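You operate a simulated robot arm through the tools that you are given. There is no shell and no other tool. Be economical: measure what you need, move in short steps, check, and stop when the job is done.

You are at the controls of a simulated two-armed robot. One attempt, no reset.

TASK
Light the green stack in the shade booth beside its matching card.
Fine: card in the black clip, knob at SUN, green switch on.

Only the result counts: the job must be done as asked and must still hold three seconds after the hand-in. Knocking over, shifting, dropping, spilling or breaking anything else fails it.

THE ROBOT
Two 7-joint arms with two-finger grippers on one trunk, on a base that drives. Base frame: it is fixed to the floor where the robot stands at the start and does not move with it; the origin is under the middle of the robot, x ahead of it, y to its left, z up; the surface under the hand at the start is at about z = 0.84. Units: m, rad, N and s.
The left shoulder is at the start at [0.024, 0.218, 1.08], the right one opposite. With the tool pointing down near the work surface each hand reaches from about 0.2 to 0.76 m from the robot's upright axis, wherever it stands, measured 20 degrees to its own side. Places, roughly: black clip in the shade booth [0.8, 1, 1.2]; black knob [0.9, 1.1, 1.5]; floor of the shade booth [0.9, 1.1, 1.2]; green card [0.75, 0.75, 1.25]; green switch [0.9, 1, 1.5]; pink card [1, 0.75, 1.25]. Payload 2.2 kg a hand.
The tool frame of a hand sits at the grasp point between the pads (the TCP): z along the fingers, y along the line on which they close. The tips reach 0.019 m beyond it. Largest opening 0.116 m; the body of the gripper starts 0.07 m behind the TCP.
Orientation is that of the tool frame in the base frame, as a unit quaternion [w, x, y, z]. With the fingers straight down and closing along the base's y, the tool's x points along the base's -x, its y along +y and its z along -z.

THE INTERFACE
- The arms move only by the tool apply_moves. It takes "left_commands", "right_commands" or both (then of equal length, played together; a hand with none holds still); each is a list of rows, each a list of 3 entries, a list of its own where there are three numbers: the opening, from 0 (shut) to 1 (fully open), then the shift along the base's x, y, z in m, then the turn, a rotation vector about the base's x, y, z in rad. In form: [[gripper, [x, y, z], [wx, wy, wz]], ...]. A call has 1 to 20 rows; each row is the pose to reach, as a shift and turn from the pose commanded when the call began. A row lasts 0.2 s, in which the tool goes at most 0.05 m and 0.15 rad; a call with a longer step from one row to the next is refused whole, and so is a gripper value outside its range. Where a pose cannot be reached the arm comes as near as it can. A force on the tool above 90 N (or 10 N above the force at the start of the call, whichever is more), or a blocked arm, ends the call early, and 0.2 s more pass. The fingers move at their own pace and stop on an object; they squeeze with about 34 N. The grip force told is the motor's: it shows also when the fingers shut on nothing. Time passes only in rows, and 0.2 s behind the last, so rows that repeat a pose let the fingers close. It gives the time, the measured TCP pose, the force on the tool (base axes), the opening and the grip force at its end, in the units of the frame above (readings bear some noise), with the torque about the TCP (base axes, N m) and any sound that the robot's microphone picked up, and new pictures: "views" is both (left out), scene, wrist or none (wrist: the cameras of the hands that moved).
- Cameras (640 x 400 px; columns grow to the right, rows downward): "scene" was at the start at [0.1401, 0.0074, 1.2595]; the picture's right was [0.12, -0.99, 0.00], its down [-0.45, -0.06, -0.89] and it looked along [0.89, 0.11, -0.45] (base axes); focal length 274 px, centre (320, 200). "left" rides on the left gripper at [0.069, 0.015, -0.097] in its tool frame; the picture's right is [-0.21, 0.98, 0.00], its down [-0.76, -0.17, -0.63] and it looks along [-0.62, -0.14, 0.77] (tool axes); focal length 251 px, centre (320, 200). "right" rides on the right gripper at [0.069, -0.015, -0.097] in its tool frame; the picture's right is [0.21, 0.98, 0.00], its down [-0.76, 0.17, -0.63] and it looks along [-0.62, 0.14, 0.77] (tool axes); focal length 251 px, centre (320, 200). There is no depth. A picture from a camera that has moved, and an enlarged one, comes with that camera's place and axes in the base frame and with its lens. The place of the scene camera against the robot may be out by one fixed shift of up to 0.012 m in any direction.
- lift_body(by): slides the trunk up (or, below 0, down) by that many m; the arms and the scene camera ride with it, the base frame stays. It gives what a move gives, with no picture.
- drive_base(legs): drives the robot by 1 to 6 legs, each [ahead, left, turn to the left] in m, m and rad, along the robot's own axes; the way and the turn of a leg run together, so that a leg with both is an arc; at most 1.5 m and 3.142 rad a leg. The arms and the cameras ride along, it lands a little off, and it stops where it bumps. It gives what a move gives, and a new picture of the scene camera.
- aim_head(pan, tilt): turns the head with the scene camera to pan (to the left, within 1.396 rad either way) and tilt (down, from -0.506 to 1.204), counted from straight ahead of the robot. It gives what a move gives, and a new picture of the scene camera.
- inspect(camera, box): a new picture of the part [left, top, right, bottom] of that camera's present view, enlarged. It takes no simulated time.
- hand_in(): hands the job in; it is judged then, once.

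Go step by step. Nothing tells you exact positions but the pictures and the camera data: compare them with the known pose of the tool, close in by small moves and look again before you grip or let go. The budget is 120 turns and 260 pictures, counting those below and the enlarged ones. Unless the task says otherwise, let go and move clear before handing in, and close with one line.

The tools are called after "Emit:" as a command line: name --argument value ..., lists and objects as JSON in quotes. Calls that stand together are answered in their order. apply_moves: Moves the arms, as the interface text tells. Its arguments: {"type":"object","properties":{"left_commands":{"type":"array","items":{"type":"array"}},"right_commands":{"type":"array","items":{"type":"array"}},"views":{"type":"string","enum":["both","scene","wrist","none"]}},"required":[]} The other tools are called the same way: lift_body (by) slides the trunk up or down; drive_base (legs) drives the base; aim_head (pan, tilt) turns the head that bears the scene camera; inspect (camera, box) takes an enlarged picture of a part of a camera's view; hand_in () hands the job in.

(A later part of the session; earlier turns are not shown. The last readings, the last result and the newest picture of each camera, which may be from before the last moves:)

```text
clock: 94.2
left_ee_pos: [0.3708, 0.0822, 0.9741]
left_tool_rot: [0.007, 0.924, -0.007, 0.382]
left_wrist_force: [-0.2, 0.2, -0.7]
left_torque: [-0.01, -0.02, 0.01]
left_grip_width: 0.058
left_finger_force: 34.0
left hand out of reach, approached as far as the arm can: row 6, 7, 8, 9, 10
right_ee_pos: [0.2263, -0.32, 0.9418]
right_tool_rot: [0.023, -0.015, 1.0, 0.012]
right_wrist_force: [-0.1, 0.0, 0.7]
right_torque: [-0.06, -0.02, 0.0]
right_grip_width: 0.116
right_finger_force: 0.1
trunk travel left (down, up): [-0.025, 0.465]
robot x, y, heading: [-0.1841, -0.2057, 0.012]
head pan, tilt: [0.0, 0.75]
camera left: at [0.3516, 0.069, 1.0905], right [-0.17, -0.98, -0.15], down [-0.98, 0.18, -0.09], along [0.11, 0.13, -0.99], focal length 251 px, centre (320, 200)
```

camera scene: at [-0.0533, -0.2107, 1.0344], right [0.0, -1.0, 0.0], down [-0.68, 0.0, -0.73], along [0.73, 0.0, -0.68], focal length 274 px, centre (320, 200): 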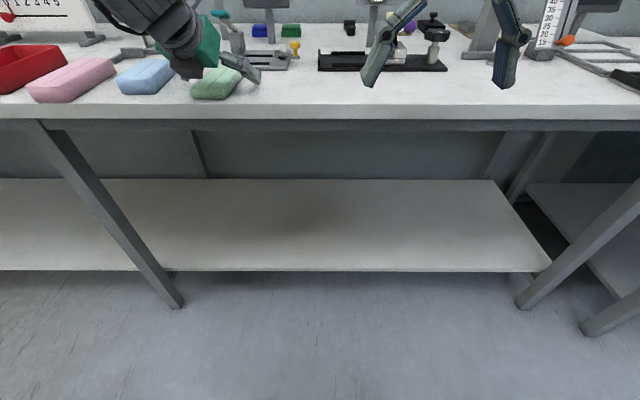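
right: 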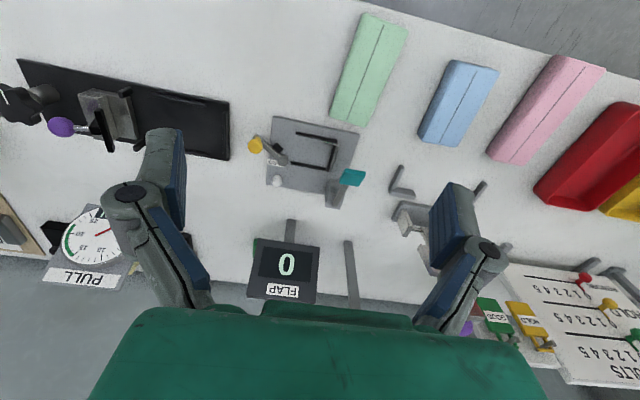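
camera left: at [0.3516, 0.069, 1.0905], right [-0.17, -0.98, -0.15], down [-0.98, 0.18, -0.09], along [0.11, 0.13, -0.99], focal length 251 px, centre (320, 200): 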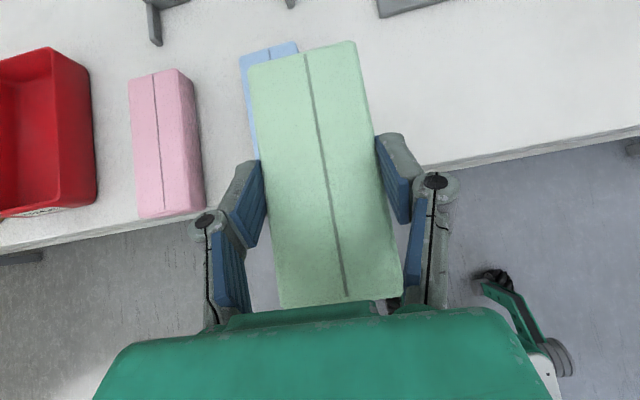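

The stack is held level. I back away from the bench and drive left with the trunk low.

Emit:
drive_base --legs '[[-0.18, 0, 0], [0, 0.98, 0]]'

Emit:
aim_head --pan 0.3 --tilt -0.05

Emit:
lift_body --by 0.0

Emit:
lift_body --by 0.0

```text
clock: 100.4
left_ee_pos: [0.1968, 1.0448, 0.9773]
left_tool_rot: [0.007, 0.924, -0.014, 0.383]
left_wrist_force: [-0.1, -0.7, 0.3]
left_torque: [0.03, 0.01, -0.01]
left_grip_width: 0.0581
left_finger_force: 34.4
right_ee_pos: [0.0456, 0.6459, 0.942]
right_tool_rot: [0.024, -0.008, 1.0, 0.015]
right_wrist_force: [-0.3, -0.4, -0.1]
right_torque: [0.02, 0.0, 0.03]
right_grip_width: 0.1162
right_finger_force: 0.0
trunk travel left (down, up): [-0.025, 0.465]
robot x, y, heading: [-0.3627, 0.767, -0.014]
head pan, tilt: [0.0, 0.75]
camera scene: at [-0.2319, 0.7593, 1.0344], right [-0.01, -1.0, 0.0], down [-0.68, 0.01, -0.73], along [0.73, -0.01, -0.68], focal length 274 px, centre (320, 200)
```

scene: 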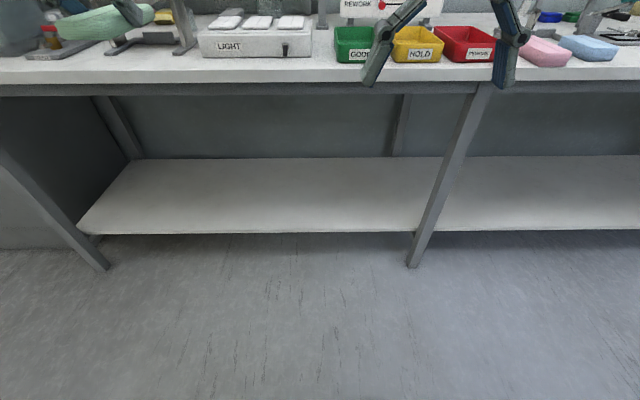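

```text
clock: 101.5
left_ee_pos: [0.195, 1.0499, 0.9761]
left_tool_rot: [0.009, 0.923, -0.012, 0.385]
left_wrist_force: [0.3, -0.6, 0.4]
left_torque: [-0.03, 0.03, 0.0]
left_grip_width: 0.058
left_finger_force: 34.4
right_ee_pos: [0.0448, 0.6496, 0.9433]
right_tool_rot: [0.025, -0.007, 1.0, 0.012]
right_wrist_force: [0.0, -0.9, -0.4]
right_torque: [0.02, -0.04, 0.02]
right_grip_width: 0.116
right_finger_force: 0.1
trunk travel left (down, up): [-0.025, 0.465]
robot x, y, heading: [-0.3652, 0.7707, -0.011]
head pan, tilt: [0.3, -0.051]
camera scene: at [-0.2296, 0.789, 1.1069], right [0.29, -0.96, 0.0], down [0.04, 0.01, -1.0], along [0.96, 0.29, 0.05], focal length 274 px, centre (320, 200)
```

scene: 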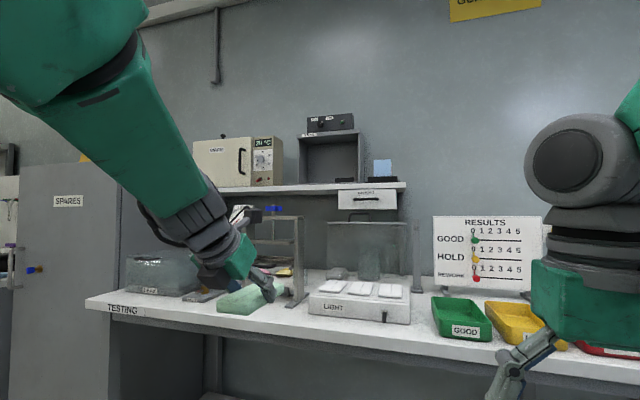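

```text
clock: 102.0
left_ee_pos: [0.1949, 1.0483, 0.9771]
left_tool_rot: [0.008, 0.923, -0.012, 0.385]
left_wrist_force: [-0.9, -0.5, 0.3]
left_torque: [0.02, 0.0, -0.02]
left_grip_width: 0.0579
left_finger_force: 34.3
right_ee_pos: [0.0447, 0.6497, 0.9435]
right_tool_rot: [0.024, -0.008, 1.0, 0.012]
right_wrist_force: [0.6, -0.2, 0.1]
right_torque: [-0.04, -0.02, 0.0]
right_grip_width: 0.116
right_finger_force: 0.1
trunk travel left (down, up): [-0.025, 0.465]
robot x, y, heading: [-0.3623, 0.7683, -0.013]
head pan, tilt: [0.3, -0.051]
```

```text
clock: 102.5
left_ee_pos: [0.1946, 1.0483, 0.9758]
left_tool_rot: [0.008, 0.924, -0.013, 0.383]
left_wrist_force: [-0.5, 0.4, -0.6]
left_torque: [0.0, -0.01, -0.01]
left_grip_width: 0.0581
left_finger_force: 34.2
right_ee_pos: [0.0433, 0.6499, 0.9435]
right_tool_rot: [0.025, -0.008, 1.0, 0.012]
right_wrist_force: [0.8, 0.0, -0.6]
right_torque: [0.0, -0.01, 0.0]
right_grip_width: 0.116
right_finger_force: 0.1
trunk travel left (down, up): [-0.025, 0.465]
robot x, y, heading: [-0.362, 0.7675, -0.013]
head pan, tilt: [0.3, -0.051]
```

Stable here. I raise the trunk by 0.4 m and look at the booth.

Emit:
lift_body --by 0.4

Emit:
aim_head --pan 0.2 --tilt 0.15

Emit:
lift_body --by 0.0

Emit:
lift_body --by 0.0

```text
clock: 106.3
left_ee_pos: [0.1957, 1.0501, 1.3758]
left_tool_rot: [0.009, 0.923, -0.012, 0.383]
left_wrist_force: [0.1, 1.1, -0.1]
left_torque: [0.0, 0.0, 0.0]
left_grip_width: 0.0581
left_finger_force: 34.0
right_ee_pos: [0.044, 0.6478, 1.3432]
right_tool_rot: [0.024, -0.008, 1.0, 0.012]
right_wrist_force: [-0.1, 0.4, -0.6]
right_torque: [-0.03, 0.04, -0.01]
right_grip_width: 0.1161
right_finger_force: 0.1
trunk travel left (down, up): [-0.425, 0.065]
robot x, y, heading: [-0.3628, 0.7696, -0.008]
head pan, tilt: [0.3, -0.051]
```

```text
clock: 107.1
left_ee_pos: [0.1958, 1.0492, 1.3755]
left_tool_rot: [0.009, 0.923, -0.013, 0.383]
left_wrist_force: [0.1, -0.7, 0.1]
left_torque: [0.01, -0.02, 0.02]
left_grip_width: 0.0581
left_finger_force: 34.2
right_ee_pos: [0.0442, 0.649, 1.3444]
right_tool_rot: [0.024, -0.007, 1.0, 0.012]
right_wrist_force: [1.2, -0.7, -0.5]
right_torque: [0.02, -0.02, 0.0]
right_grip_width: 0.1158
right_finger_force: 0.0
trunk travel left (down, up): [-0.425, 0.065]
robot x, y, heading: [-0.3644, 0.7664, -0.01]
head pan, tilt: [0.201, 0.15]
camera scene: at [-0.2223, 0.781, 1.4888], right [0.19, -0.98, 0.0], down [-0.15, -0.03, -0.99], along [0.97, 0.19, -0.15], focal length 274 px, centre (320, 200)
```

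scene: 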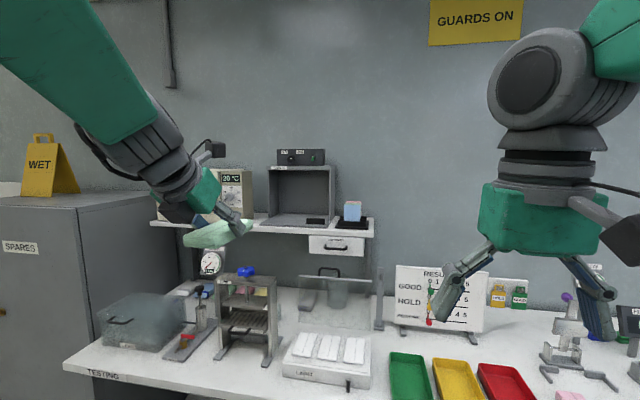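

```text
clock: 107.6
left_ee_pos: [0.195, 1.0505, 1.3759]
left_tool_rot: [0.008, 0.924, -0.012, 0.383]
left_wrist_force: [0.0, -0.1, -0.3]
left_torque: [0.01, -0.01, -0.01]
left_grip_width: 0.058
left_finger_force: 34.0
right_ee_pos: [0.0437, 0.6495, 1.3423]
right_tool_rot: [0.025, -0.007, 1.0, 0.013]
right_wrist_force: [0.0, -0.2, -0.5]
right_torque: [-0.04, 0.01, 0.01]
right_grip_width: 0.1159
right_finger_force: 0.2
trunk travel left (down, up): [-0.425, 0.065]
robot x, y, heading: [-0.3625, 0.7705, -0.011]
head pan, tilt: [0.201, 0.15]
```

```text
clock: 108.1
left_ee_pos: [0.1944, 1.0504, 1.3761]
left_tool_rot: [0.008, 0.923, -0.013, 0.384]
left_wrist_force: [0.1, 0.6, 0.1]
left_torque: [-0.01, 0.01, -0.04]
left_grip_width: 0.0579
left_finger_force: 34.3
right_ee_pos: [0.0441, 0.6492, 1.3424]
right_tool_rot: [0.024, -0.007, 1.0, 0.012]
right_wrist_force: [0.2, 0.5, -0.3]
right_torque: [-0.01, -0.02, 0.04]
right_grip_width: 0.1157
right_finger_force: 0.1
trunk travel left (down, up): [-0.425, 0.065]
robot x, y, heading: [-0.3638, 0.7669, -0.016]
head pan, tilt: [0.201, 0.15]
```

Steady at full height. I drive ahead toward the shelf, the held stack staying high and short of the booth.

Emit:
drive_base --legs '[[0.38, 0, 0.01]]'

Emit:
lift_body --by 0.0

Emit:
aim_head --pan 0.2 --tilt 0.25

```text
clock: 110.5
left_ee_pos: [0.5677, 1.0521, 1.3789]
left_tool_rot: [0.006, 0.923, -0.007, 0.386]
left_wrist_force: [-0.4, -1.2, 0.1]
left_torque: [0.02, 0.04, 0.01]
left_grip_width: 0.058
left_finger_force: 33.9
right_ee_pos: [0.4219, 0.6518, 1.3441]
right_tool_rot: [0.024, -0.014, 1.0, 0.013]
right_wrist_force: [-0.9, -0.5, -0.6]
right_torque: [0.05, 0.0, 0.0]
right_grip_width: 0.1158
right_finger_force: 0.1
trunk travel left (down, up): [-0.425, 0.065]
robot x, y, heading: [0.0153, 0.7682, -0.0]
head pan, tilt: [0.201, 0.15]
camera scene: at [0.1526, 0.7814, 1.489], right [0.2, -0.98, 0.0], down [-0.15, -0.03, -0.99], along [0.97, 0.2, -0.15], focal length 274 px, centre (320, 200)
```

scene: 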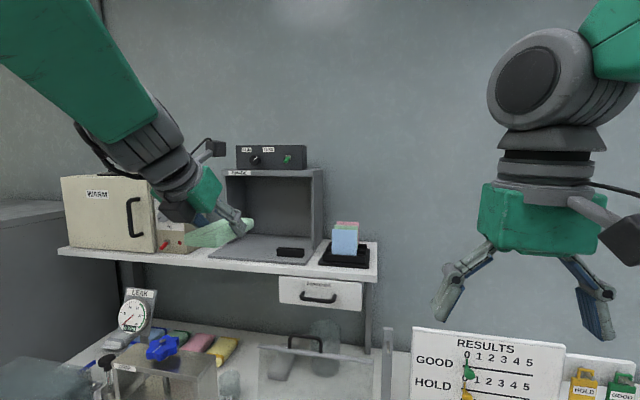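

```text
clock: 111.0
left_ee_pos: [0.5662, 1.0525, 1.3804]
left_tool_rot: [0.008, 0.922, -0.008, 0.387]
left_wrist_force: [1.1, 0.0, -0.4]
left_torque: [0.03, -0.03, -0.01]
left_grip_width: 0.058
left_finger_force: 34.1
right_ee_pos: [0.42, 0.6527, 1.3444]
right_tool_rot: [0.026, -0.015, 0.999, 0.013]
right_wrist_force: [-1.4, -0.7, 0.2]
right_torque: [-0.02, 0.0, -0.01]
right_grip_width: 0.1158
right_finger_force: 0.1
trunk travel left (down, up): [-0.425, 0.065]
robot x, y, heading: [0.0159, 0.7723, -0.003]
head pan, tilt: [0.201, 0.15]
```

```text
clock: 111.6
left_ee_pos: [0.5664, 1.0519, 1.3789]
left_tool_rot: [0.009, 0.922, -0.009, 0.386]
left_wrist_force: [0.3, 0.5, -0.2]
left_torque: [0.03, 0.02, 0.0]
left_grip_width: 0.0582
left_finger_force: 34.1
right_ee_pos: [0.4217, 0.6529, 1.3449]
right_tool_rot: [0.025, -0.014, 0.999, 0.013]
right_wrist_force: [0.2, -0.6, 0.7]
right_torque: [0.0, 0.0, 0.02]
right_grip_width: 0.1161
right_finger_force: 0.1
trunk travel left (down, up): [-0.425, 0.065]
robot x, y, heading: [0.0137, 0.7677, -0.001]
head pan, tilt: [0.201, 0.25]
camera scene: at [0.1551, 0.7813, 1.4795], right [0.2, -0.98, 0.0], down [-0.24, -0.05, -0.97], along [0.95, 0.2, -0.25], focal length 274 px, centre (320, 200)
```

scene: 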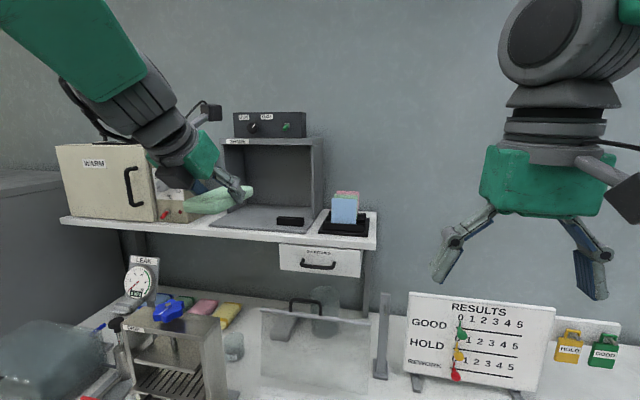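

All steady at x = 0.015. I enlarge the booth and card rack to measure.

Emit:
inspect --camera "scene" --box '[200, 100, 390, 250]'

Emit:
inspect --camera "left" --box '[0, 0, 640, 400]'

```text
2.67 times, centred on (295, 175) of scene
camera zoom: at [0.1551, 0.7813, 1.4795], right [0.2, -0.98, 0.0], down [-0.24, -0.05, -0.97], along [0.95, 0.2, -0.25], focal length 729 px, centre (387, 267)
```

zoom: 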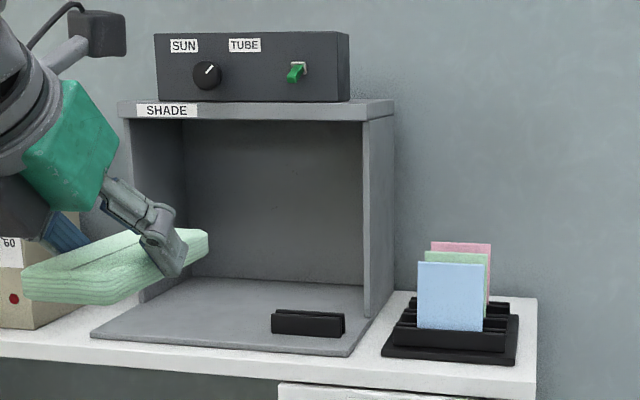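

```text
1.00 times, centred on (320, 200) of left (not enlarged: the box is as wide or as high as the picture)
camera zoom: at [0.5465, 1.0395, 1.4956], right [-0.17, -0.97, -0.15], down [-0.98, 0.18, -0.1], along [0.12, 0.13, -0.98], focal length 251 px, centre (320, 200)
```

zoom: 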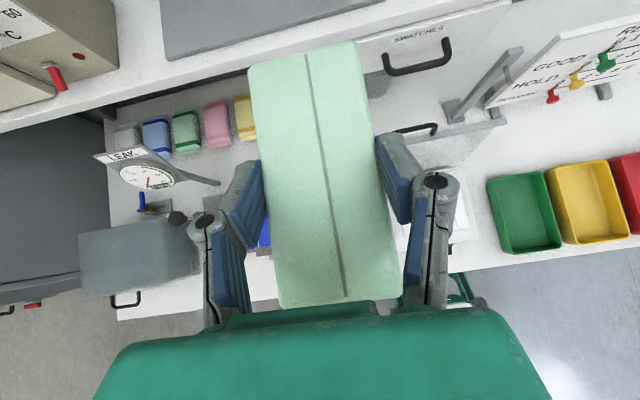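

Measured: booth floor z ≈ 1.22, front edge x ≈ 0.80, walls/roof start at x ≈ 0.905 (roof underside 1.44), inside y 0.97–1.23; clip at y 0.974–1.05, x ≈ 0.85. I move up 0.1 m and bring the stack in front of the floor left of the clip.

Emit:
drive_base --legs '[[0.1, 0, 0]]'

Emit:
apply_moves --left_commands '[[0.3, [0.02, 0.01, -0.01], [0, 0, 0]], [0.3, [0.04, 0.03, -0.03], [0, 0, 0]], [0.3, [0.06, 0.05, -0.05], [0, 0, 0]], [0.3, [0.08, 0.065, -0.07], [0, 0, 0]], [0.3, [0.1, 0.068, -0.08], [0, 0, 0]], [0.3, [0.12, 0.068, -0.085], [0, 0, 0]], [0.3, [0.12, 0.068, -0.085], [0, 0, 0]]]' --views "both"

```text
clock: 112.8
left_ee_pos: [0.665, 1.0522, 1.3804]
left_tool_rot: [0.009, 0.921, -0.008, 0.389]
left_wrist_force: [-0.5, -0.5, 1.0]
left_torque: [0.03, 0.03, 0.0]
left_grip_width: 0.0581
left_finger_force: 34.3
right_ee_pos: [0.5201, 0.6529, 1.3449]
right_tool_rot: [0.026, -0.015, 0.999, 0.012]
right_wrist_force: [0.9, -0.1, -0.2]
right_torque: [-0.01, -0.01, -0.01]
right_grip_width: 0.1157
right_finger_force: 0.1
trunk travel left (down, up): [-0.425, 0.065]
robot x, y, heading: [0.1158, 0.7691, 0.003]
head pan, tilt: [0.201, 0.25]
camera scene: at [0.2517, 0.782, 1.48], right [0.2, -0.98, 0.0], down [-0.24, -0.05, -0.97], along [0.95, 0.2, -0.25], focal length 274 px, centre (320, 200)
```

scene: 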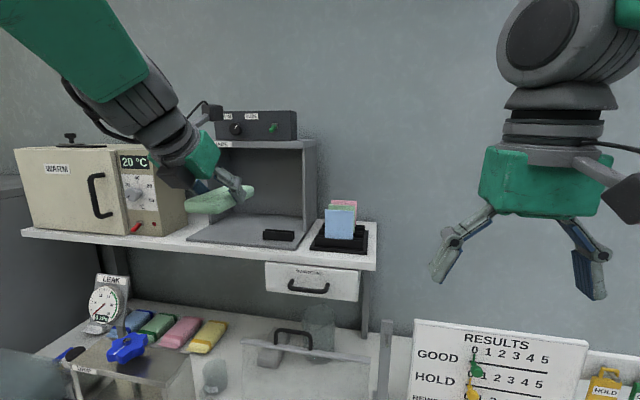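

```text
clock: 114.4
left_ee_pos: [0.7845, 1.1216, 1.2958]
left_tool_rot: [0.008, 0.922, -0.008, 0.388]
left_wrist_force: [-1.0, 0.4, 0.9]
left_torque: [-0.03, 0.0, -0.03]
left_grip_width: 0.0582
left_finger_force: 33.8
right_ee_pos: [0.5201, 0.6522, 1.3449]
right_tool_rot: [0.026, -0.014, 0.999, 0.012]
right_wrist_force: [0.3, 0.6, 0.0]
right_torque: [0.0, -0.02, 0.02]
right_grip_width: 0.1161
right_finger_force: 0.0
trunk travel left (down, up): [-0.425, 0.065]
robot x, y, heading: [0.1172, 0.7717, 0.001]
head pan, tilt: [0.201, 0.25]
camera scene: at [0.2569, 0.7815, 1.4795], right [0.2, -0.98, 0.0], down [-0.24, -0.05, -0.97], along [0.95, 0.2, -0.25], focal length 274 px, centre (320, 200)
camera left: at [0.7651, 1.1069, 1.412], right [-0.17, -0.97, -0.15], down [-0.98, 0.19, -0.1], along [0.12, 0.13, -0.98], focal length 251 px, centre (320, 200)
```

scene: 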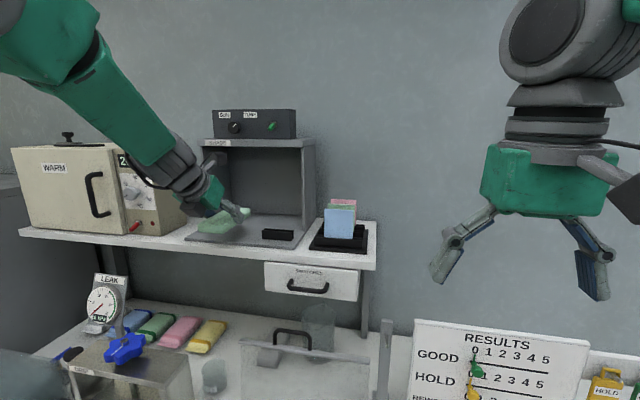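
left: 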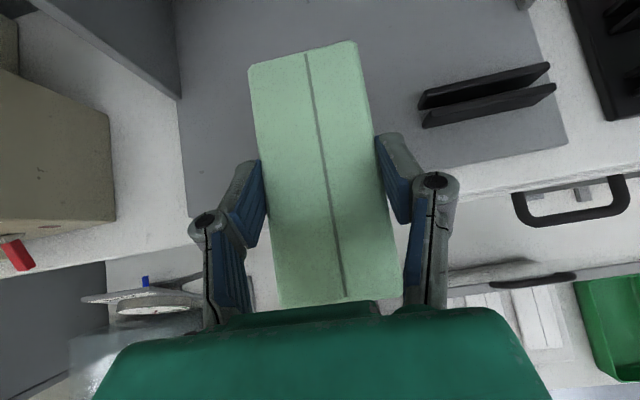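

The clip's slot shows at x ≈ 0.836, y 0.97–1.05, and left of it is free. I move the stack in and lower it to just above the floor.

Emit:
apply_moves --left_commands '[[0.3, [0.03, 0.003, 0], [0, 0, 0]], [0.3, [0.06, 0.005, 0], [0, 0, 0]], [0.3, [0.09, 0.006, -0.005], [0, 0, 0]], [0.3, [0.11, 0.007, -0.015], [0, 0, 0]], [0.3, [0.12, 0.007, -0.03], [0, 0, 0]], [0.3, [0.12, 0.007, -0.04], [0, 0, 0]], [0.3, [0.12, 0.007, -0.044], [0, 0, 0]], [0.3, [0.12, 0.007, -0.044], [0, 0, 0]]]' --views "both"

```text
clock: 116.2
left_ee_pos: [0.9078, 1.1284, 1.2523]
left_tool_rot: [0.007, 0.922, -0.008, 0.388]
left_wrist_force: [0.9, -1.4, 0.6]
left_torque: [-0.02, 0.01, -0.02]
left_grip_width: 0.0583
left_finger_force: 34.2
right_ee_pos: [0.5219, 0.6538, 1.344]
right_tool_rot: [0.025, -0.014, 1.0, 0.013]
right_wrist_force: [0.8, 0.2, 0.4]
right_torque: [0.03, 0.0, -0.02]
right_grip_width: 0.1157
right_finger_force: 0.0
trunk travel left (down, up): [-0.425, 0.065]
robot x, y, heading: [0.1178, 0.7675, 0.003]
head pan, tilt: [0.201, 0.25]
camera scene: at [0.2582, 0.7828, 1.4793], right [0.2, -0.98, 0.0], down [-0.25, -0.05, -0.97], along [0.95, 0.19, -0.25], focal length 274 px, centre (320, 200)
camera left: at [0.8879, 1.115, 1.368], right [-0.17, -0.97, -0.14], down [-0.98, 0.19, -0.1], along [0.12, 0.12, -0.98], focal length 251 px, centre (320, 200)
```

scene: 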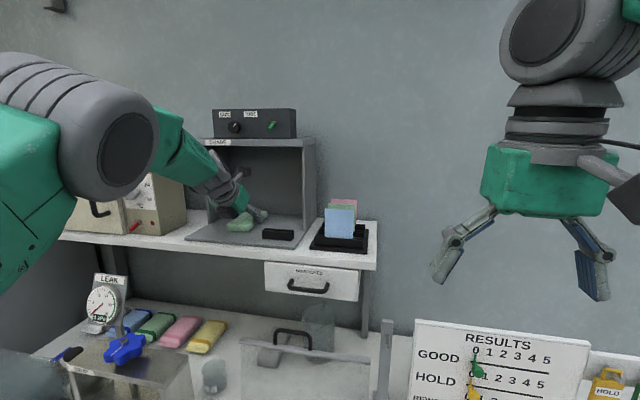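
left: 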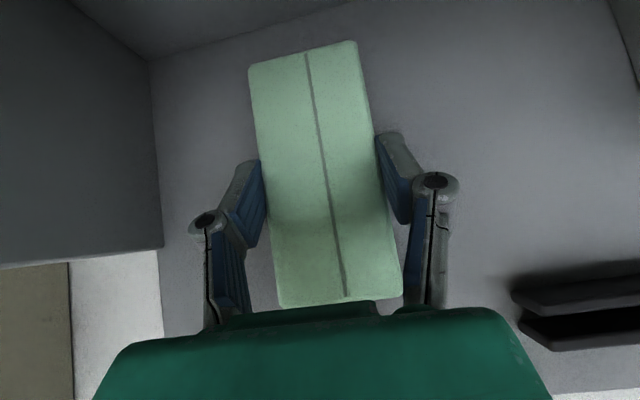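

The stack sits over the floor, clear of clip and wall. I lower a little at a time and watch the force.

Emit:
apply_moves --left_commands '[[0.3, [0, 0, -0.004], [0, 0, 0]], [0.3, [0, 0, -0.007], [0, 0, 0]], [0.3, [0, 0, -0.007], [0, 0, 0]]]' --views "none"

Emit:
apply_moves --left_commands '[[0.3, [0, 0, -0.003], [0, 0, 0]], [0.3, [0, 0, -0.003], [0, 0, 0]]]' --views "scene"

```text
clock: 117.0
left_ee_pos: [0.9075, 1.1278, 1.251]
left_tool_rot: [0.007, 0.92, -0.008, 0.393]
left_wrist_force: [9.4, 4.7, 25.1]
left_torque: [0.13, -0.18, 0.04]
left_grip_width: 0.058
left_finger_force: 33.6
right_ee_pos: [0.5194, 0.653, 1.3443]
right_tool_rot: [0.026, -0.014, 0.999, 0.013]
right_wrist_force: [-0.1, 0.6, -0.3]
right_torque: [-0.04, -0.01, -0.03]
right_grip_width: 0.116
right_finger_force: 0.1
trunk travel left (down, up): [-0.425, 0.065]
robot x, y, heading: [0.1166, 0.768, 0.005]
head pan, tilt: [0.201, 0.25]
```

```text
clock: 117.6
left_ee_pos: [0.9064, 1.1276, 1.2496]
left_tool_rot: [0.006, 0.919, -0.008, 0.394]
left_wrist_force: [7.0, 5.0, 31.7]
left_torque: [0.34, -0.3, -0.09]
left_grip_width: 0.058
left_finger_force: 34.4
right_ee_pos: [0.5196, 0.6534, 1.3449]
right_tool_rot: [0.025, -0.015, 0.999, 0.012]
right_wrist_force: [-0.2, -0.3, -0.3]
right_torque: [0.0, 0.01, -0.05]
right_grip_width: 0.1159
right_finger_force: 0.2
trunk travel left (down, up): [-0.425, 0.065]
robot x, y, heading: [0.1178, 0.7657, 0.002]
head pan, tilt: [0.201, 0.25]
camera scene: at [0.2529, 0.7813, 1.4801], right [0.2, -0.98, 0.0], down [-0.24, -0.05, -0.97], along [0.95, 0.2, -0.25], focal length 274 px, centre (320, 200)
```

scene: 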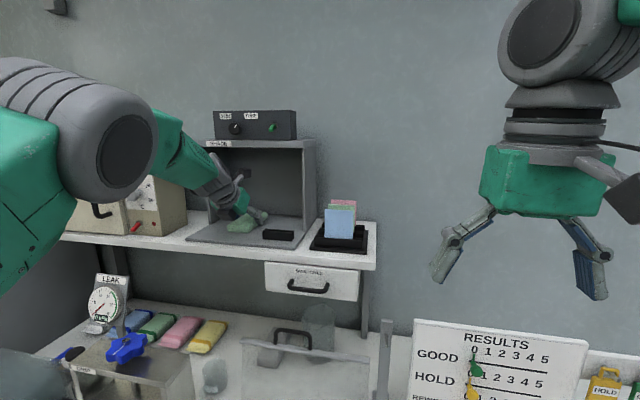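

The stack touches down. I relieve the pressure and open the fingers slowly.

Emit:
apply_moves --left_commands '[[0.3, [0, 0, 0.004], [0, 0, 0]], [0.3, [0, 0, 0.007], [0, 0, 0]], [0.3, [0, 0, 0.007], [0, 0, 0]], [0.55, [0, 0, 0.007], [0, 0, 0]], [0.65, [0, 0, 0.007], [0, 0, 0]], [0.7, [0, 0, 0.007], [0, 0, 0]], [0.7, [0, 0, 0.007], [0, 0, 0]]]' --views "both"

```text
clock: 119.2
left_ee_pos: [0.9052, 1.1287, 1.2489]
left_tool_rot: [0.009, 0.922, -0.009, 0.386]
left_wrist_force: [0.3, -0.3, 9.1]
left_torque: [-0.15, 0.01, -0.09]
left_grip_width: 0.0819
left_finger_force: 0.0
right_ee_pos: [0.5207, 0.6529, 1.3433]
right_tool_rot: [0.026, -0.014, 0.999, 0.013]
right_wrist_force: [-0.3, -0.2, 0.1]
right_torque: [-0.01, -0.02, 0.01]
right_grip_width: 0.1163
right_finger_force: 0.1
trunk travel left (down, up): [-0.425, 0.065]
robot x, y, heading: [0.1183, 0.7671, 0.004]
head pan, tilt: [0.201, 0.25]
camera scene: at [0.2562, 0.7818, 1.4795], right [0.2, -0.98, 0.0], down [-0.24, -0.05, -0.97], along [0.95, 0.2, -0.25], focal length 274 px, centre (320, 200)
camera left: at [0.8859, 1.1143, 1.3644], right [-0.17, -0.97, -0.14], down [-0.98, 0.19, -0.1], along [0.12, 0.12, -0.98], focal length 251 px, centre (320, 200)
```

scene: 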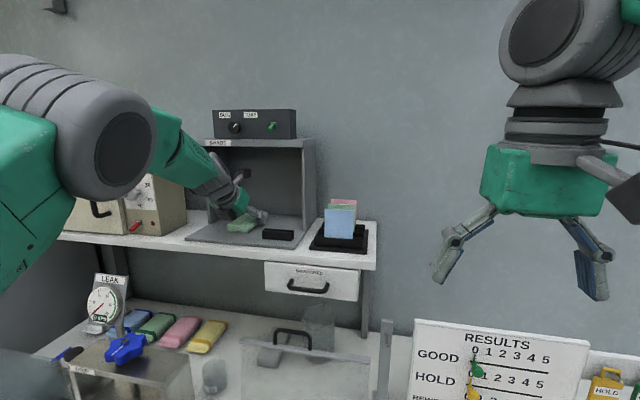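
left: 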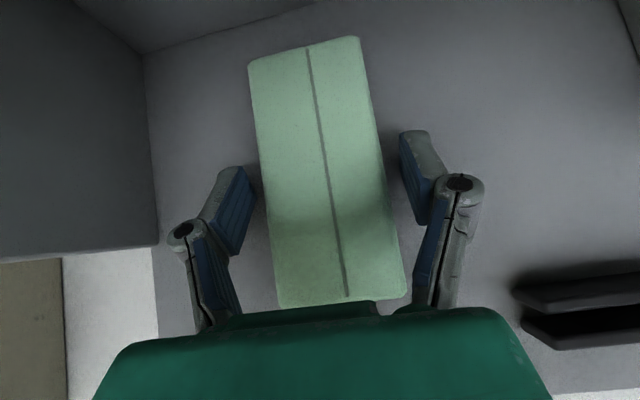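

Released; the stack stands free. I withdraw the hand back along its axis.

Emit:
apply_moves --left_commands '[[0.7, [-0.012, 0, 0.012], [0, 0, 0]], [0.7, [-0.035, 0, 0.03], [0, 0, 0]], [0.7, [-0.065, 0, 0.05], [0, 0, 0]], [0.7, [-0.1, 0, 0.075], [0, 0, 0]], [0.7, [-0.14, -0.01, 0.1], [0, 0, 0]], [0.7, [-0.18, -0.03, 0.11], [0, 0, 0]], [0.7, [-0.21, -0.06, 0.11], [0, 0, 0]], [0.7, [-0.21, -0.09, 0.11], [0, 0, 0]]]' --views "both"

Emit:
inspect --camera "scene" --box '[290, 180, 390, 260]'

```text
clock: 121.0
left_ee_pos: [0.6974, 1.0343, 1.3571]
left_tool_rot: [0.008, 0.922, -0.009, 0.388]
left_wrist_force: [0.1, 0.1, -0.3]
left_torque: [0.01, 0.01, 0.03]
left_grip_width: 0.0808
left_finger_force: 0.0
right_ee_pos: [0.5237, 0.6505, 1.3435]
right_tool_rot: [0.025, -0.015, 0.999, 0.013]
right_wrist_force: [0.4, -0.2, -0.4]
right_torque: [0.04, 0.0, 0.03]
right_grip_width: 0.1159
right_finger_force: 0.1
trunk travel left (down, up): [-0.425, 0.065]
robot x, y, heading: [0.1165, 0.7688, -0.002]
head pan, tilt: [0.201, 0.25]
camera scene: at [0.2568, 0.7789, 1.4794], right [0.2, -0.98, 0.0], down [-0.24, -0.05, -0.97], along [0.95, 0.2, -0.25], focal length 274 px, centre (320, 200)
camera left: at [0.6765, 1.0208, 1.4743], right [-0.17, -0.97, -0.15], down [-0.98, 0.19, -0.1], along [0.12, 0.13, -0.98], focal length 251 px, centre (320, 200)
```

scene: 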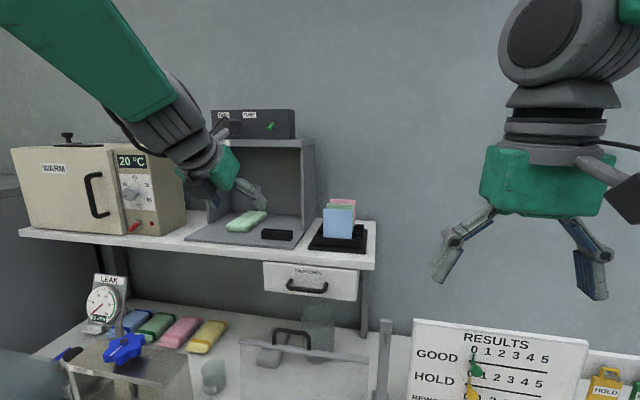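
left: 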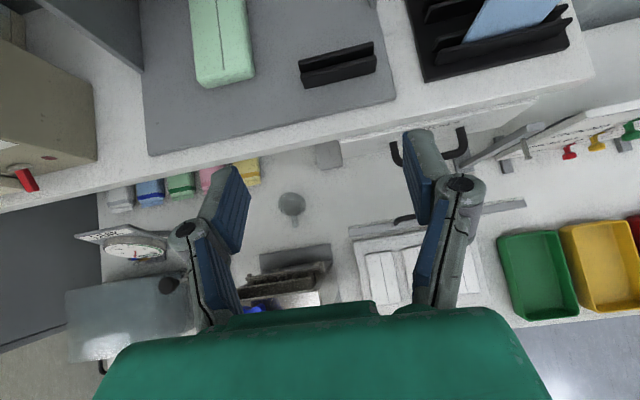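

```text
5.00 times, centred on (340, 220) of scene
camera zoom: at [0.2568, 0.7789, 1.4794], right [0.2, -0.98, 0.0], down [-0.24, -0.05, -0.97], along [0.95, 0.2, -0.25], focal length 1367 px, centre (220, 100)
```

zoom: 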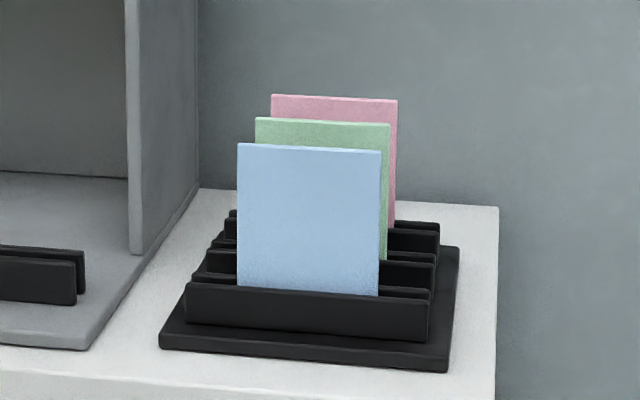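

The stack rests in the booth. The green card is the middle one, at about x 0.884, y 0.861, top z 1.306 (width 0.066). I move the left hand above the rack at 30° tilt and look down.

Emit:
apply_moves --left_commands '[[0.8, [0.0, -0.03, 0.025], [0.003, 0.09, 0.008]], [0.8, [0.02, -0.07, 0.045], [0.006, 0.18, 0.016]], [0.8, [0.04, -0.11, 0.063], [0.008, 0.262, 0.023]], [0.8, [0.07, -0.145, 0.063], [0.008, 0.262, 0.023]], [0.8, [0.1, -0.173, 0.063], [0.008, 0.262, 0.023]], [0.8, [0.1, -0.173, 0.063], [0.008, 0.262, 0.023]]]' --views "both"

```text
clock: 122.6
left_ee_pos: [0.7833, 0.9669, 1.431]
left_tool_rot: [0.024, 0.96, 0.019, 0.277]
left_wrist_force: [-0.2, -0.3, 0.0]
left_torque: [0.02, -0.01, 0.03]
left_grip_width: 0.0928
left_finger_force: 0.0
left hand out of reach, approached as far as the arm can: row 3, 4, 5, 6
right_ee_pos: [0.5154, 0.6528, 1.3456]
right_tool_rot: [0.028, -0.014, 0.999, 0.013]
right_wrist_force: [0.3, 0.6, -0.5]
right_torque: [0.01, 0.0, -0.02]
right_grip_width: 0.1158
right_finger_force: 0.1
trunk travel left (down, up): [-0.425, 0.065]
robot x, y, heading: [0.1156, 0.7697, 0.002]
head pan, tilt: [0.201, 0.25]
stopped in row 6 (left hand): the arm was blocked; the commanded pose is now the measured one
camera scene: at [0.2561, 0.7811, 1.4796], right [0.2, -0.98, 0.0], down [-0.24, -0.05, -0.97], along [0.95, 0.2, -0.25], focal length 274 px, centre (320, 200)
camera left: at [0.7916, 0.9598, 1.55], right [-0.16, -0.99, -0.06], down [-0.98, 0.15, 0.12], along [-0.11, 0.08, -0.99], focal length 251 px, centre (320, 200)
```

scene: 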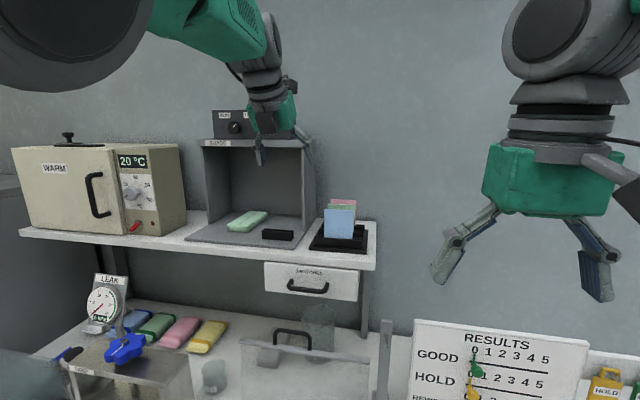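
left: 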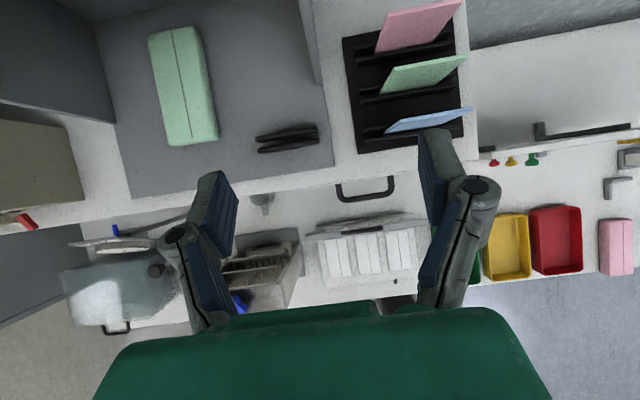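

In this wrist pose the rack lies too far inward for the left arm. I back off, lower the trunk for a steady sideways move of 0.17 m to the right, and come back up.

Emit:
drive_base --legs '[[-0.42, 0, 0]]'

Emit:
lift_body --by -0.35

Emit:
drive_base --legs '[[0, -0.17, 0]]'

Emit:
lift_body --by 0.35

Emit:
lift_body --by 0

```text
clock: 125.2
left_ee_pos: [0.369, 0.9694, 1.4267]
left_tool_rot: [0.024, 0.961, 0.019, 0.274]
left_wrist_force: [0.4, 0.9, -1.0]
left_torque: [-0.01, -0.03, 0.0]
left_grip_width: 0.0928
left_finger_force: 0.1
right_ee_pos: [0.1018, 0.6531, 1.3442]
right_tool_rot: [0.027, -0.014, 0.999, 0.012]
right_wrist_force: [0.5, -0.2, -0.2]
right_torque: [-0.01, 0.0, -0.02]
right_grip_width: 0.1156
right_finger_force: 0.1
trunk travel left (down, up): [-0.425, 0.065]
robot x, y, heading: [-0.3048, 0.7689, 0.001]
head pan, tilt: [0.201, 0.25]
camera scene: at [-0.1581, 0.7815, 1.4791], right [0.2, -0.98, 0.0], down [-0.25, -0.05, -0.97], along [0.95, 0.19, -0.25], focal length 274 px, centre (320, 200)
```

scene: 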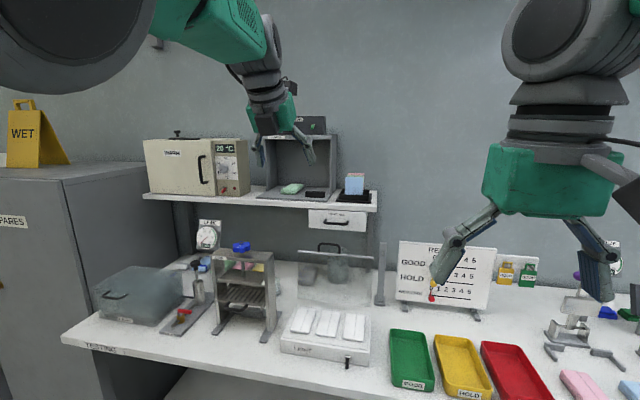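

```text
clock: 128.6
left_ee_pos: [0.3644, 0.9696, 1.0798]
left_tool_rot: [0.024, 0.961, 0.02, 0.276]
left_wrist_force: [-0.1, -0.6, -0.7]
left_torque: [0.01, 0.01, -0.01]
left_grip_width: 0.0929
left_finger_force: 0.0
right_ee_pos: [0.0968, 0.652, 0.9974]
right_tool_rot: [0.027, -0.015, 0.999, 0.012]
right_wrist_force: [0.6, 0.0, 0.0]
right_torque: [0.0, 0.02, 0.01]
right_grip_width: 0.1159
right_finger_force: 0.1
trunk travel left (down, up): [-0.075, 0.415]
robot x, y, heading: [-0.2992, 0.7678, 0.003]
head pan, tilt: [0.201, 0.25]
```

```text
clock: 130.1
left_ee_pos: [0.3653, 0.8044, 1.081]
left_tool_rot: [0.027, 0.961, 0.024, 0.276]
left_wrist_force: [-0.2, 1.2, -0.2]
left_torque: [0.0, -0.02, -0.03]
left_grip_width: 0.0927
left_finger_force: 0.0
right_ee_pos: [0.097, 0.4844, 0.9949]
right_tool_rot: [0.027, -0.014, 0.999, 0.012]
right_wrist_force: [0.2, 0.1, -0.1]
right_torque: [0.02, 0.01, -0.01]
right_grip_width: 0.1157
right_finger_force: 0.1
trunk travel left (down, up): [-0.075, 0.415]
robot x, y, heading: [-0.2992, 0.5945, 0.009]
head pan, tilt: [0.201, 0.25]
camera scene: at [-0.1608, 0.6159, 1.1292], right [0.2, -0.98, 0.0], down [-0.25, -0.06, -0.97], along [0.95, 0.19, -0.25], focal length 274 px, centre (320, 200)
```

scene: 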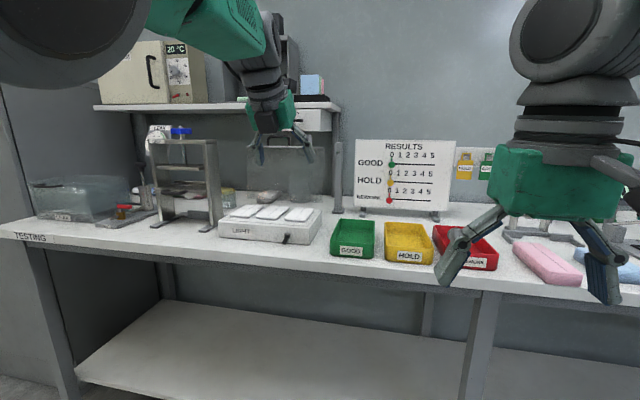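

```text
clock: 133.5
left_ee_pos: [0.3627, 0.8041, 1.4321]
left_tool_rot: [0.027, 0.96, 0.022, 0.278]
left_wrist_force: [-0.5, -0.2, 0.6]
left_torque: [0.0, 0.02, -0.04]
left_grip_width: 0.0927
left_finger_force: 0.1
right_ee_pos: [0.0956, 0.4809, 1.3427]
right_tool_rot: [0.023, -0.015, 1.0, 0.013]
right_wrist_force: [-0.2, 1.5, 0.3]
right_torque: [-0.04, 0.0, 0.02]
right_grip_width: 0.1162
right_finger_force: 0.1
trunk travel left (down, up): [-0.425, 0.065]
robot x, y, heading: [-0.2985, 0.5946, -0.0]
head pan, tilt: [0.201, 0.25]
```

```text
clock: 134.0
left_ee_pos: [0.3631, 0.7941, 1.4337]
left_tool_rot: [0.024, 0.96, 0.022, 0.277]
left_wrist_force: [0.2, -0.4, -0.2]
left_torque: [0.03, 0.02, 0.01]
left_grip_width: 0.0927
left_finger_force: 0.1
right_ee_pos: [0.0951, 0.4732, 1.3415]
right_tool_rot: [0.024, -0.013, 1.0, 0.015]
right_wrist_force: [0.9, -0.1, 0.7]
right_torque: [0.02, 0.03, -0.02]
right_grip_width: 0.1157
right_finger_force: 0.1
trunk travel left (down, up): [-0.425, 0.065]
robot x, y, heading: [-0.3025, 0.5937, 0.002]
head pan, tilt: [0.201, 0.25]
```

Slight sway (about 1 cm). I drive ahead to the shelf again and check that it settles.

Emit:
drive_base --legs '[[0.4, 0, 0]]'

Emit:
lift_body --by 0

Emit:
lift_body --by 0

Emit:
lift_body --by 0

Emit:
lift_body --by 0

Emit:
lift_body --by 0

```text
clock: 136.5
left_ee_pos: [0.7606, 0.7952, 1.4376]
left_tool_rot: [0.027, 0.96, 0.02, 0.28]
left_wrist_force: [-0.3, -0.5, -0.1]
left_torque: [0.02, -0.01, 0.01]
left_grip_width: 0.0928
left_finger_force: 0.0
right_ee_pos: [0.4923, 0.476, 1.3432]
right_tool_rot: [0.024, -0.013, 1.0, 0.015]
right_wrist_force: [-0.2, -0.1, 0.2]
right_torque: [0.02, -0.02, 0.01]
right_grip_width: 0.1158
right_finger_force: 0.1
trunk travel left (down, up): [-0.425, 0.065]
robot x, y, heading: [0.1038, 0.5976, -0.001]
head pan, tilt: [0.201, 0.25]
camera scene: at [0.2375, 0.6102, 1.4796], right [0.2, -0.98, 0.0], down [-0.24, -0.05, -0.97], along [0.95, 0.19, -0.25], focal length 274 px, centre (320, 200)
```

scene: 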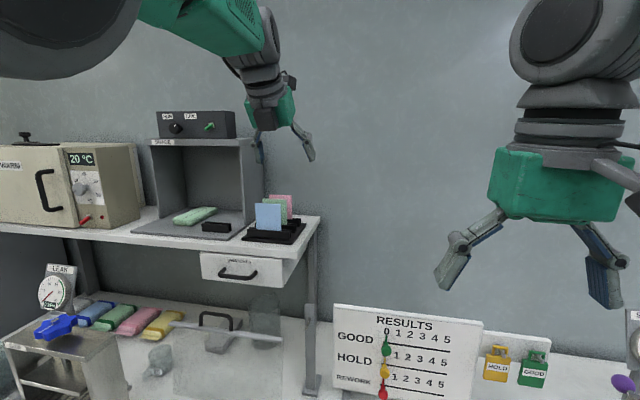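

```text
clock: 137.0
left_ee_pos: [0.7572, 0.7934, 1.4397]
left_tool_rot: [0.027, 0.959, 0.019, 0.281]
left_wrist_force: [0.6, 0.7, -0.2]
left_torque: [0.04, 0.0, 0.01]
left_grip_width: 0.0927
left_finger_force: 0.0
right_ee_pos: [0.4912, 0.4746, 1.3402]
right_tool_rot: [0.02, -0.012, 1.0, 0.015]
right_wrist_force: [0.0, 0.4, -0.3]
right_torque: [-0.01, 0.01, 0.03]
right_grip_width: 0.1161
right_finger_force: 0.1
trunk travel left (down, up): [-0.425, 0.065]
robot x, y, heading: [0.0984, 0.5957, 0.001]
head pan, tilt: [0.201, 0.25]
```

```text
clock: 137.5
left_ee_pos: [0.759, 0.7949, 1.4393]
left_tool_rot: [0.026, 0.959, 0.02, 0.28]
left_wrist_force: [-0.5, 0.1, -0.9]
left_torque: [0.02, 0.02, 0.0]
left_grip_width: 0.0927
left_finger_force: 0.1
right_ee_pos: [0.492, 0.4761, 1.3399]
right_tool_rot: [0.019, -0.012, 1.0, 0.014]
right_wrist_force: [-0.8, 0.1, 1.0]
right_torque: [-0.03, 0.0, 0.0]
right_grip_width: 0.116
right_finger_force: 0.0
trunk travel left (down, up): [-0.425, 0.065]
robot x, y, heading: [0.0985, 0.5976, -0.003]
head pan, tilt: [0.201, 0.25]
```

```text
clock: 138.0
left_ee_pos: [0.7587, 0.7932, 1.4382]
left_tool_rot: [0.026, 0.959, 0.02, 0.282]
left_wrist_force: [-0.4, -0.5, 0.7]
left_torque: [0.01, 0.02, 0.04]
left_grip_width: 0.093
left_finger_force: 0.0
right_ee_pos: [0.4925, 0.4762, 1.3404]
right_tool_rot: [0.019, -0.013, 1.0, 0.014]
right_wrist_force: [0.0, 0.2, 0.0]
right_torque: [0.0, -0.02, -0.02]
right_grip_width: 0.1159
right_finger_force: 0.0
trunk travel left (down, up): [-0.425, 0.065]
robot x, y, heading: [0.0982, 0.5949, -0.003]
head pan, tilt: [0.201, 0.25]
```

```text
clock: 138.5
left_ee_pos: [0.7602, 0.7942, 1.4387]
left_tool_rot: [0.027, 0.959, 0.019, 0.281]
left_wrist_force: [0.2, 0.9, -0.3]
left_torque: [0.0, 0.01, 0.0]
left_grip_width: 0.0929
left_finger_force: 0.0
right_ee_pos: [0.492, 0.4748, 1.341]
right_tool_rot: [0.02, -0.013, 1.0, 0.014]
right_wrist_force: [0.1, -0.3, 0.4]
right_torque: [-0.03, -0.01, 0.0]
right_grip_width: 0.116
right_finger_force: 0.0
trunk travel left (down, up): [-0.425, 0.065]
robot x, y, heading: [0.1003, 0.6, 0.002]
head pan, tilt: [0.201, 0.25]
```

```text
clock: 139.0
left_ee_pos: [0.7584, 0.7948, 1.4382]
left_tool_rot: [0.027, 0.959, 0.02, 0.281]
left_wrist_force: [0.0, -0.2, 0.8]
left_torque: [0.0, -0.02, -0.01]
left_grip_width: 0.0927
left_finger_force: 0.0
right_ee_pos: [0.4911, 0.476, 1.3403]
right_tool_rot: [0.02, -0.013, 1.0, 0.014]
right_wrist_force: [0.5, 0.0, 0.0]
right_torque: [0.0, -0.01, -0.01]
right_grip_width: 0.1161
right_finger_force: 0.1
trunk travel left (down, up): [-0.425, 0.065]
robot x, y, heading: [0.0964, 0.5956, -0.006]
head pan, tilt: [0.201, 0.25]
```

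Steady now. I move above the green card with the hand squared up and look before going down.

Emit:
apply_moves --left_commands '[[0.8, [0.03, 0.02, 0], [0.02, 0, -0.008]], [0.8, [0.06, 0.045, -0.01], [0.04, 0, -0.016]], [0.8, [0.09, 0.066, -0.025], [0.063, 0, -0.023]], [0.8, [0.12, 0.066, -0.05], [0.063, 0, -0.023]], [0.8, [0.125, 0.066, -0.065], [0.063, 0, -0.023]], [0.8, [0.125, 0.066, -0.065], [0.063, 0, -0.023]]]' --views "both"

```text
clock: 140.4
left_ee_pos: [0.8827, 0.856, 1.3736]
left_tool_rot: [-0.001, 0.959, -0.002, 0.282]
left_wrist_force: [-0.4, 0.8, 0.8]
left_torque: [0.01, -0.01, -0.01]
left_grip_width: 0.0927
left_finger_force: 0.0
left hand out of reach, approached as far as the arm can: row 4, 5, 6
right_ee_pos: [0.4914, 0.4737, 1.3394]
right_tool_rot: [0.018, -0.011, 1.0, 0.015]
right_wrist_force: [-0.3, -0.7, 0.2]
right_torque: [0.01, -0.03, 0.04]
right_grip_width: 0.1159
right_finger_force: 0.1
trunk travel left (down, up): [-0.425, 0.065]
robot x, y, heading: [0.0985, 0.5978, -0.003]
head pan, tilt: [0.201, 0.25]
camera scene: at [0.2399, 0.6079, 1.4794], right [0.2, -0.98, 0.0], down [-0.25, -0.05, -0.97], along [0.95, 0.19, -0.25], focal length 274 px, centre (320, 200)
camera left: at [0.8892, 0.842, 1.4913], right [-0.18, -0.98, -0.12], down [-0.98, 0.17, 0.12], along [-0.1, 0.14, -0.99], focal length 251 px, centre (320, 200)
```

scene: 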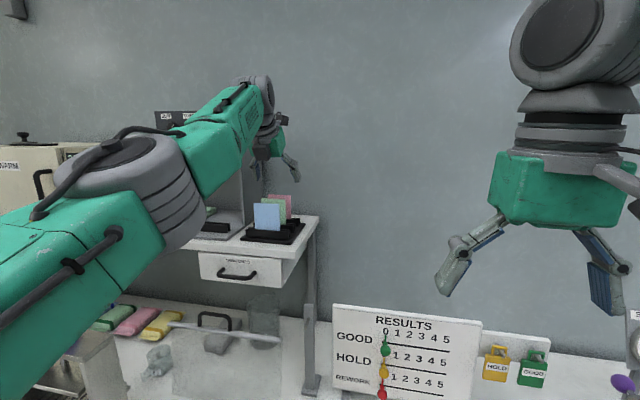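
left: 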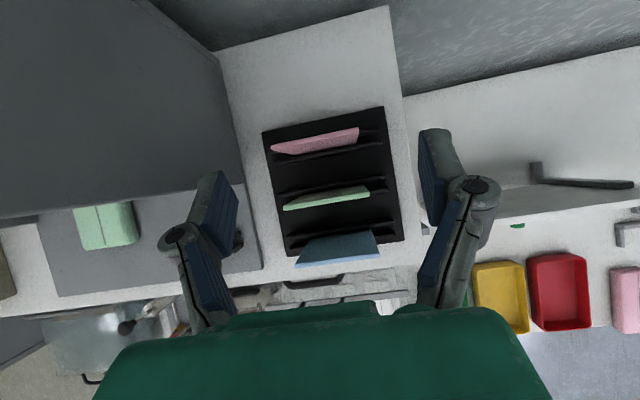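

By the wrist camera the green card's top edge is at x ≈ 0.867, y ≈ 0.864. I go down so that the fingers straddle its side edges.

Emit:
apply_moves --left_commands '[[0.8, [-0.016, 0.008, -0.01], [0, 0, 0]], [0.8, [-0.016, 0.008, -0.035], [0, 0, 0]], [0.8, [-0.016, 0.008, -0.06], [0, 0, 0]], [0.8, [-0.016, 0.008, -0.08], [0, 0, 0]], [0.8, [-0.016, 0.008, -0.088], [0, 0, 0]], [0.8, [-0.016, 0.008, -0.088], [0, 0, 0]]]' --views "both"

Emit:
inspect --camera "left" --box '[200, 100, 480, 300]'

Emit:
inspect --camera "scene" --box '[220, 120, 340, 260]'

```text
clock: 141.8
left_ee_pos: [0.8646, 0.8691, 1.2826]
left_tool_rot: [0.0, 0.96, -0.001, 0.281]
left_wrist_force: [0.1, 0.1, 0.2]
left_torque: [-0.04, 0.02, 0.02]
left_grip_width: 0.0928
left_finger_force: 0.0
right_ee_pos: [0.4921, 0.4762, 1.3393]
right_tool_rot: [0.019, -0.012, 1.0, 0.014]
right_wrist_force: [0.1, -0.9, -0.6]
right_torque: [0.0, -0.01, 0.01]
right_grip_width: 0.1161
right_finger_force: 0.1
trunk travel left (down, up): [-0.425, 0.065]
robot x, y, heading: [0.0949, 0.5959, -0.001]
head pan, tilt: [0.201, 0.25]
camera scene: at [0.2406, 0.6096, 1.4793], right [0.2, -0.98, 0.0], down [-0.25, -0.05, -0.97], along [0.95, 0.19, -0.25], focal length 274 px, centre (320, 200)
camera left: at [0.8705, 0.8544, 1.4009], right [-0.18, -0.98, -0.12], down [-0.98, 0.17, 0.13], along [-0.1, 0.14, -0.99], focal length 251 px, centre (320, 200)
```

scene: 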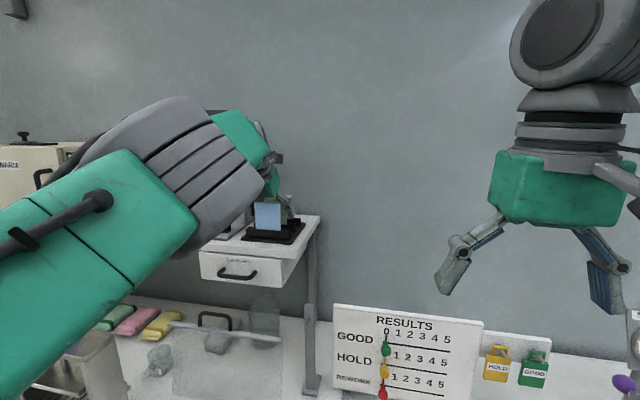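
left: 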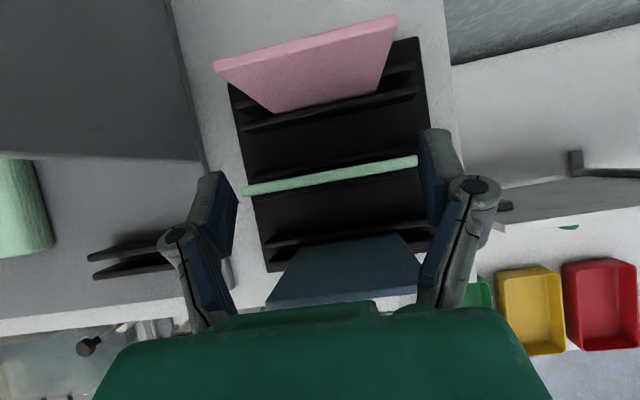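

```text
2.00 times, centred on (340, 200) of left
camera zoom: at [0.8705, 0.8544, 1.4009], right [-0.18, -0.98, -0.12], down [-0.98, 0.17, 0.13], along [-0.1, 0.14, -0.99], focal length 503 px, centre (280, 200)
```

zoom: 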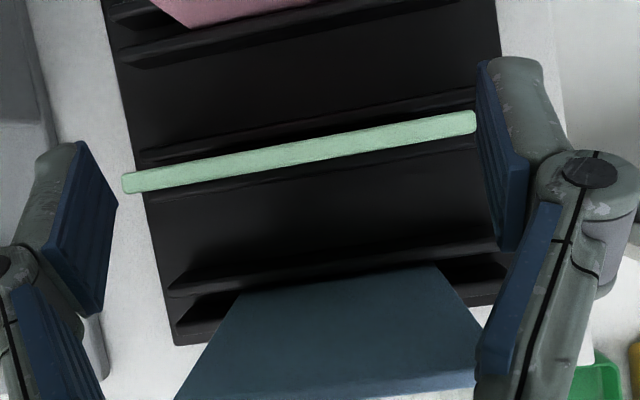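

```text
2.86 times, centred on (280, 190) of scene
camera zoom: at [0.2406, 0.6096, 1.4793], right [0.2, -0.98, 0.0], down [-0.25, -0.05, -0.97], along [0.95, 0.19, -0.25], focal length 781 px, centre (434, 229)
```

zoom: 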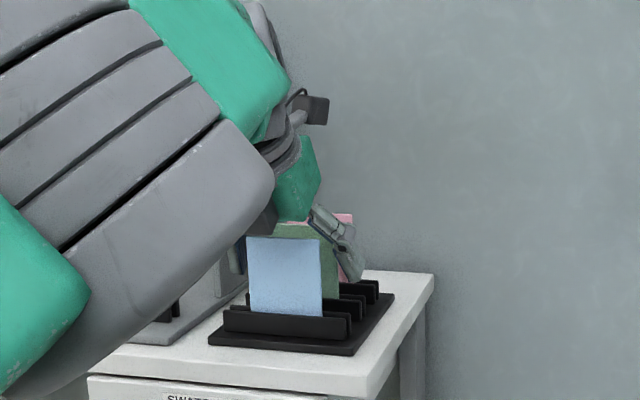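

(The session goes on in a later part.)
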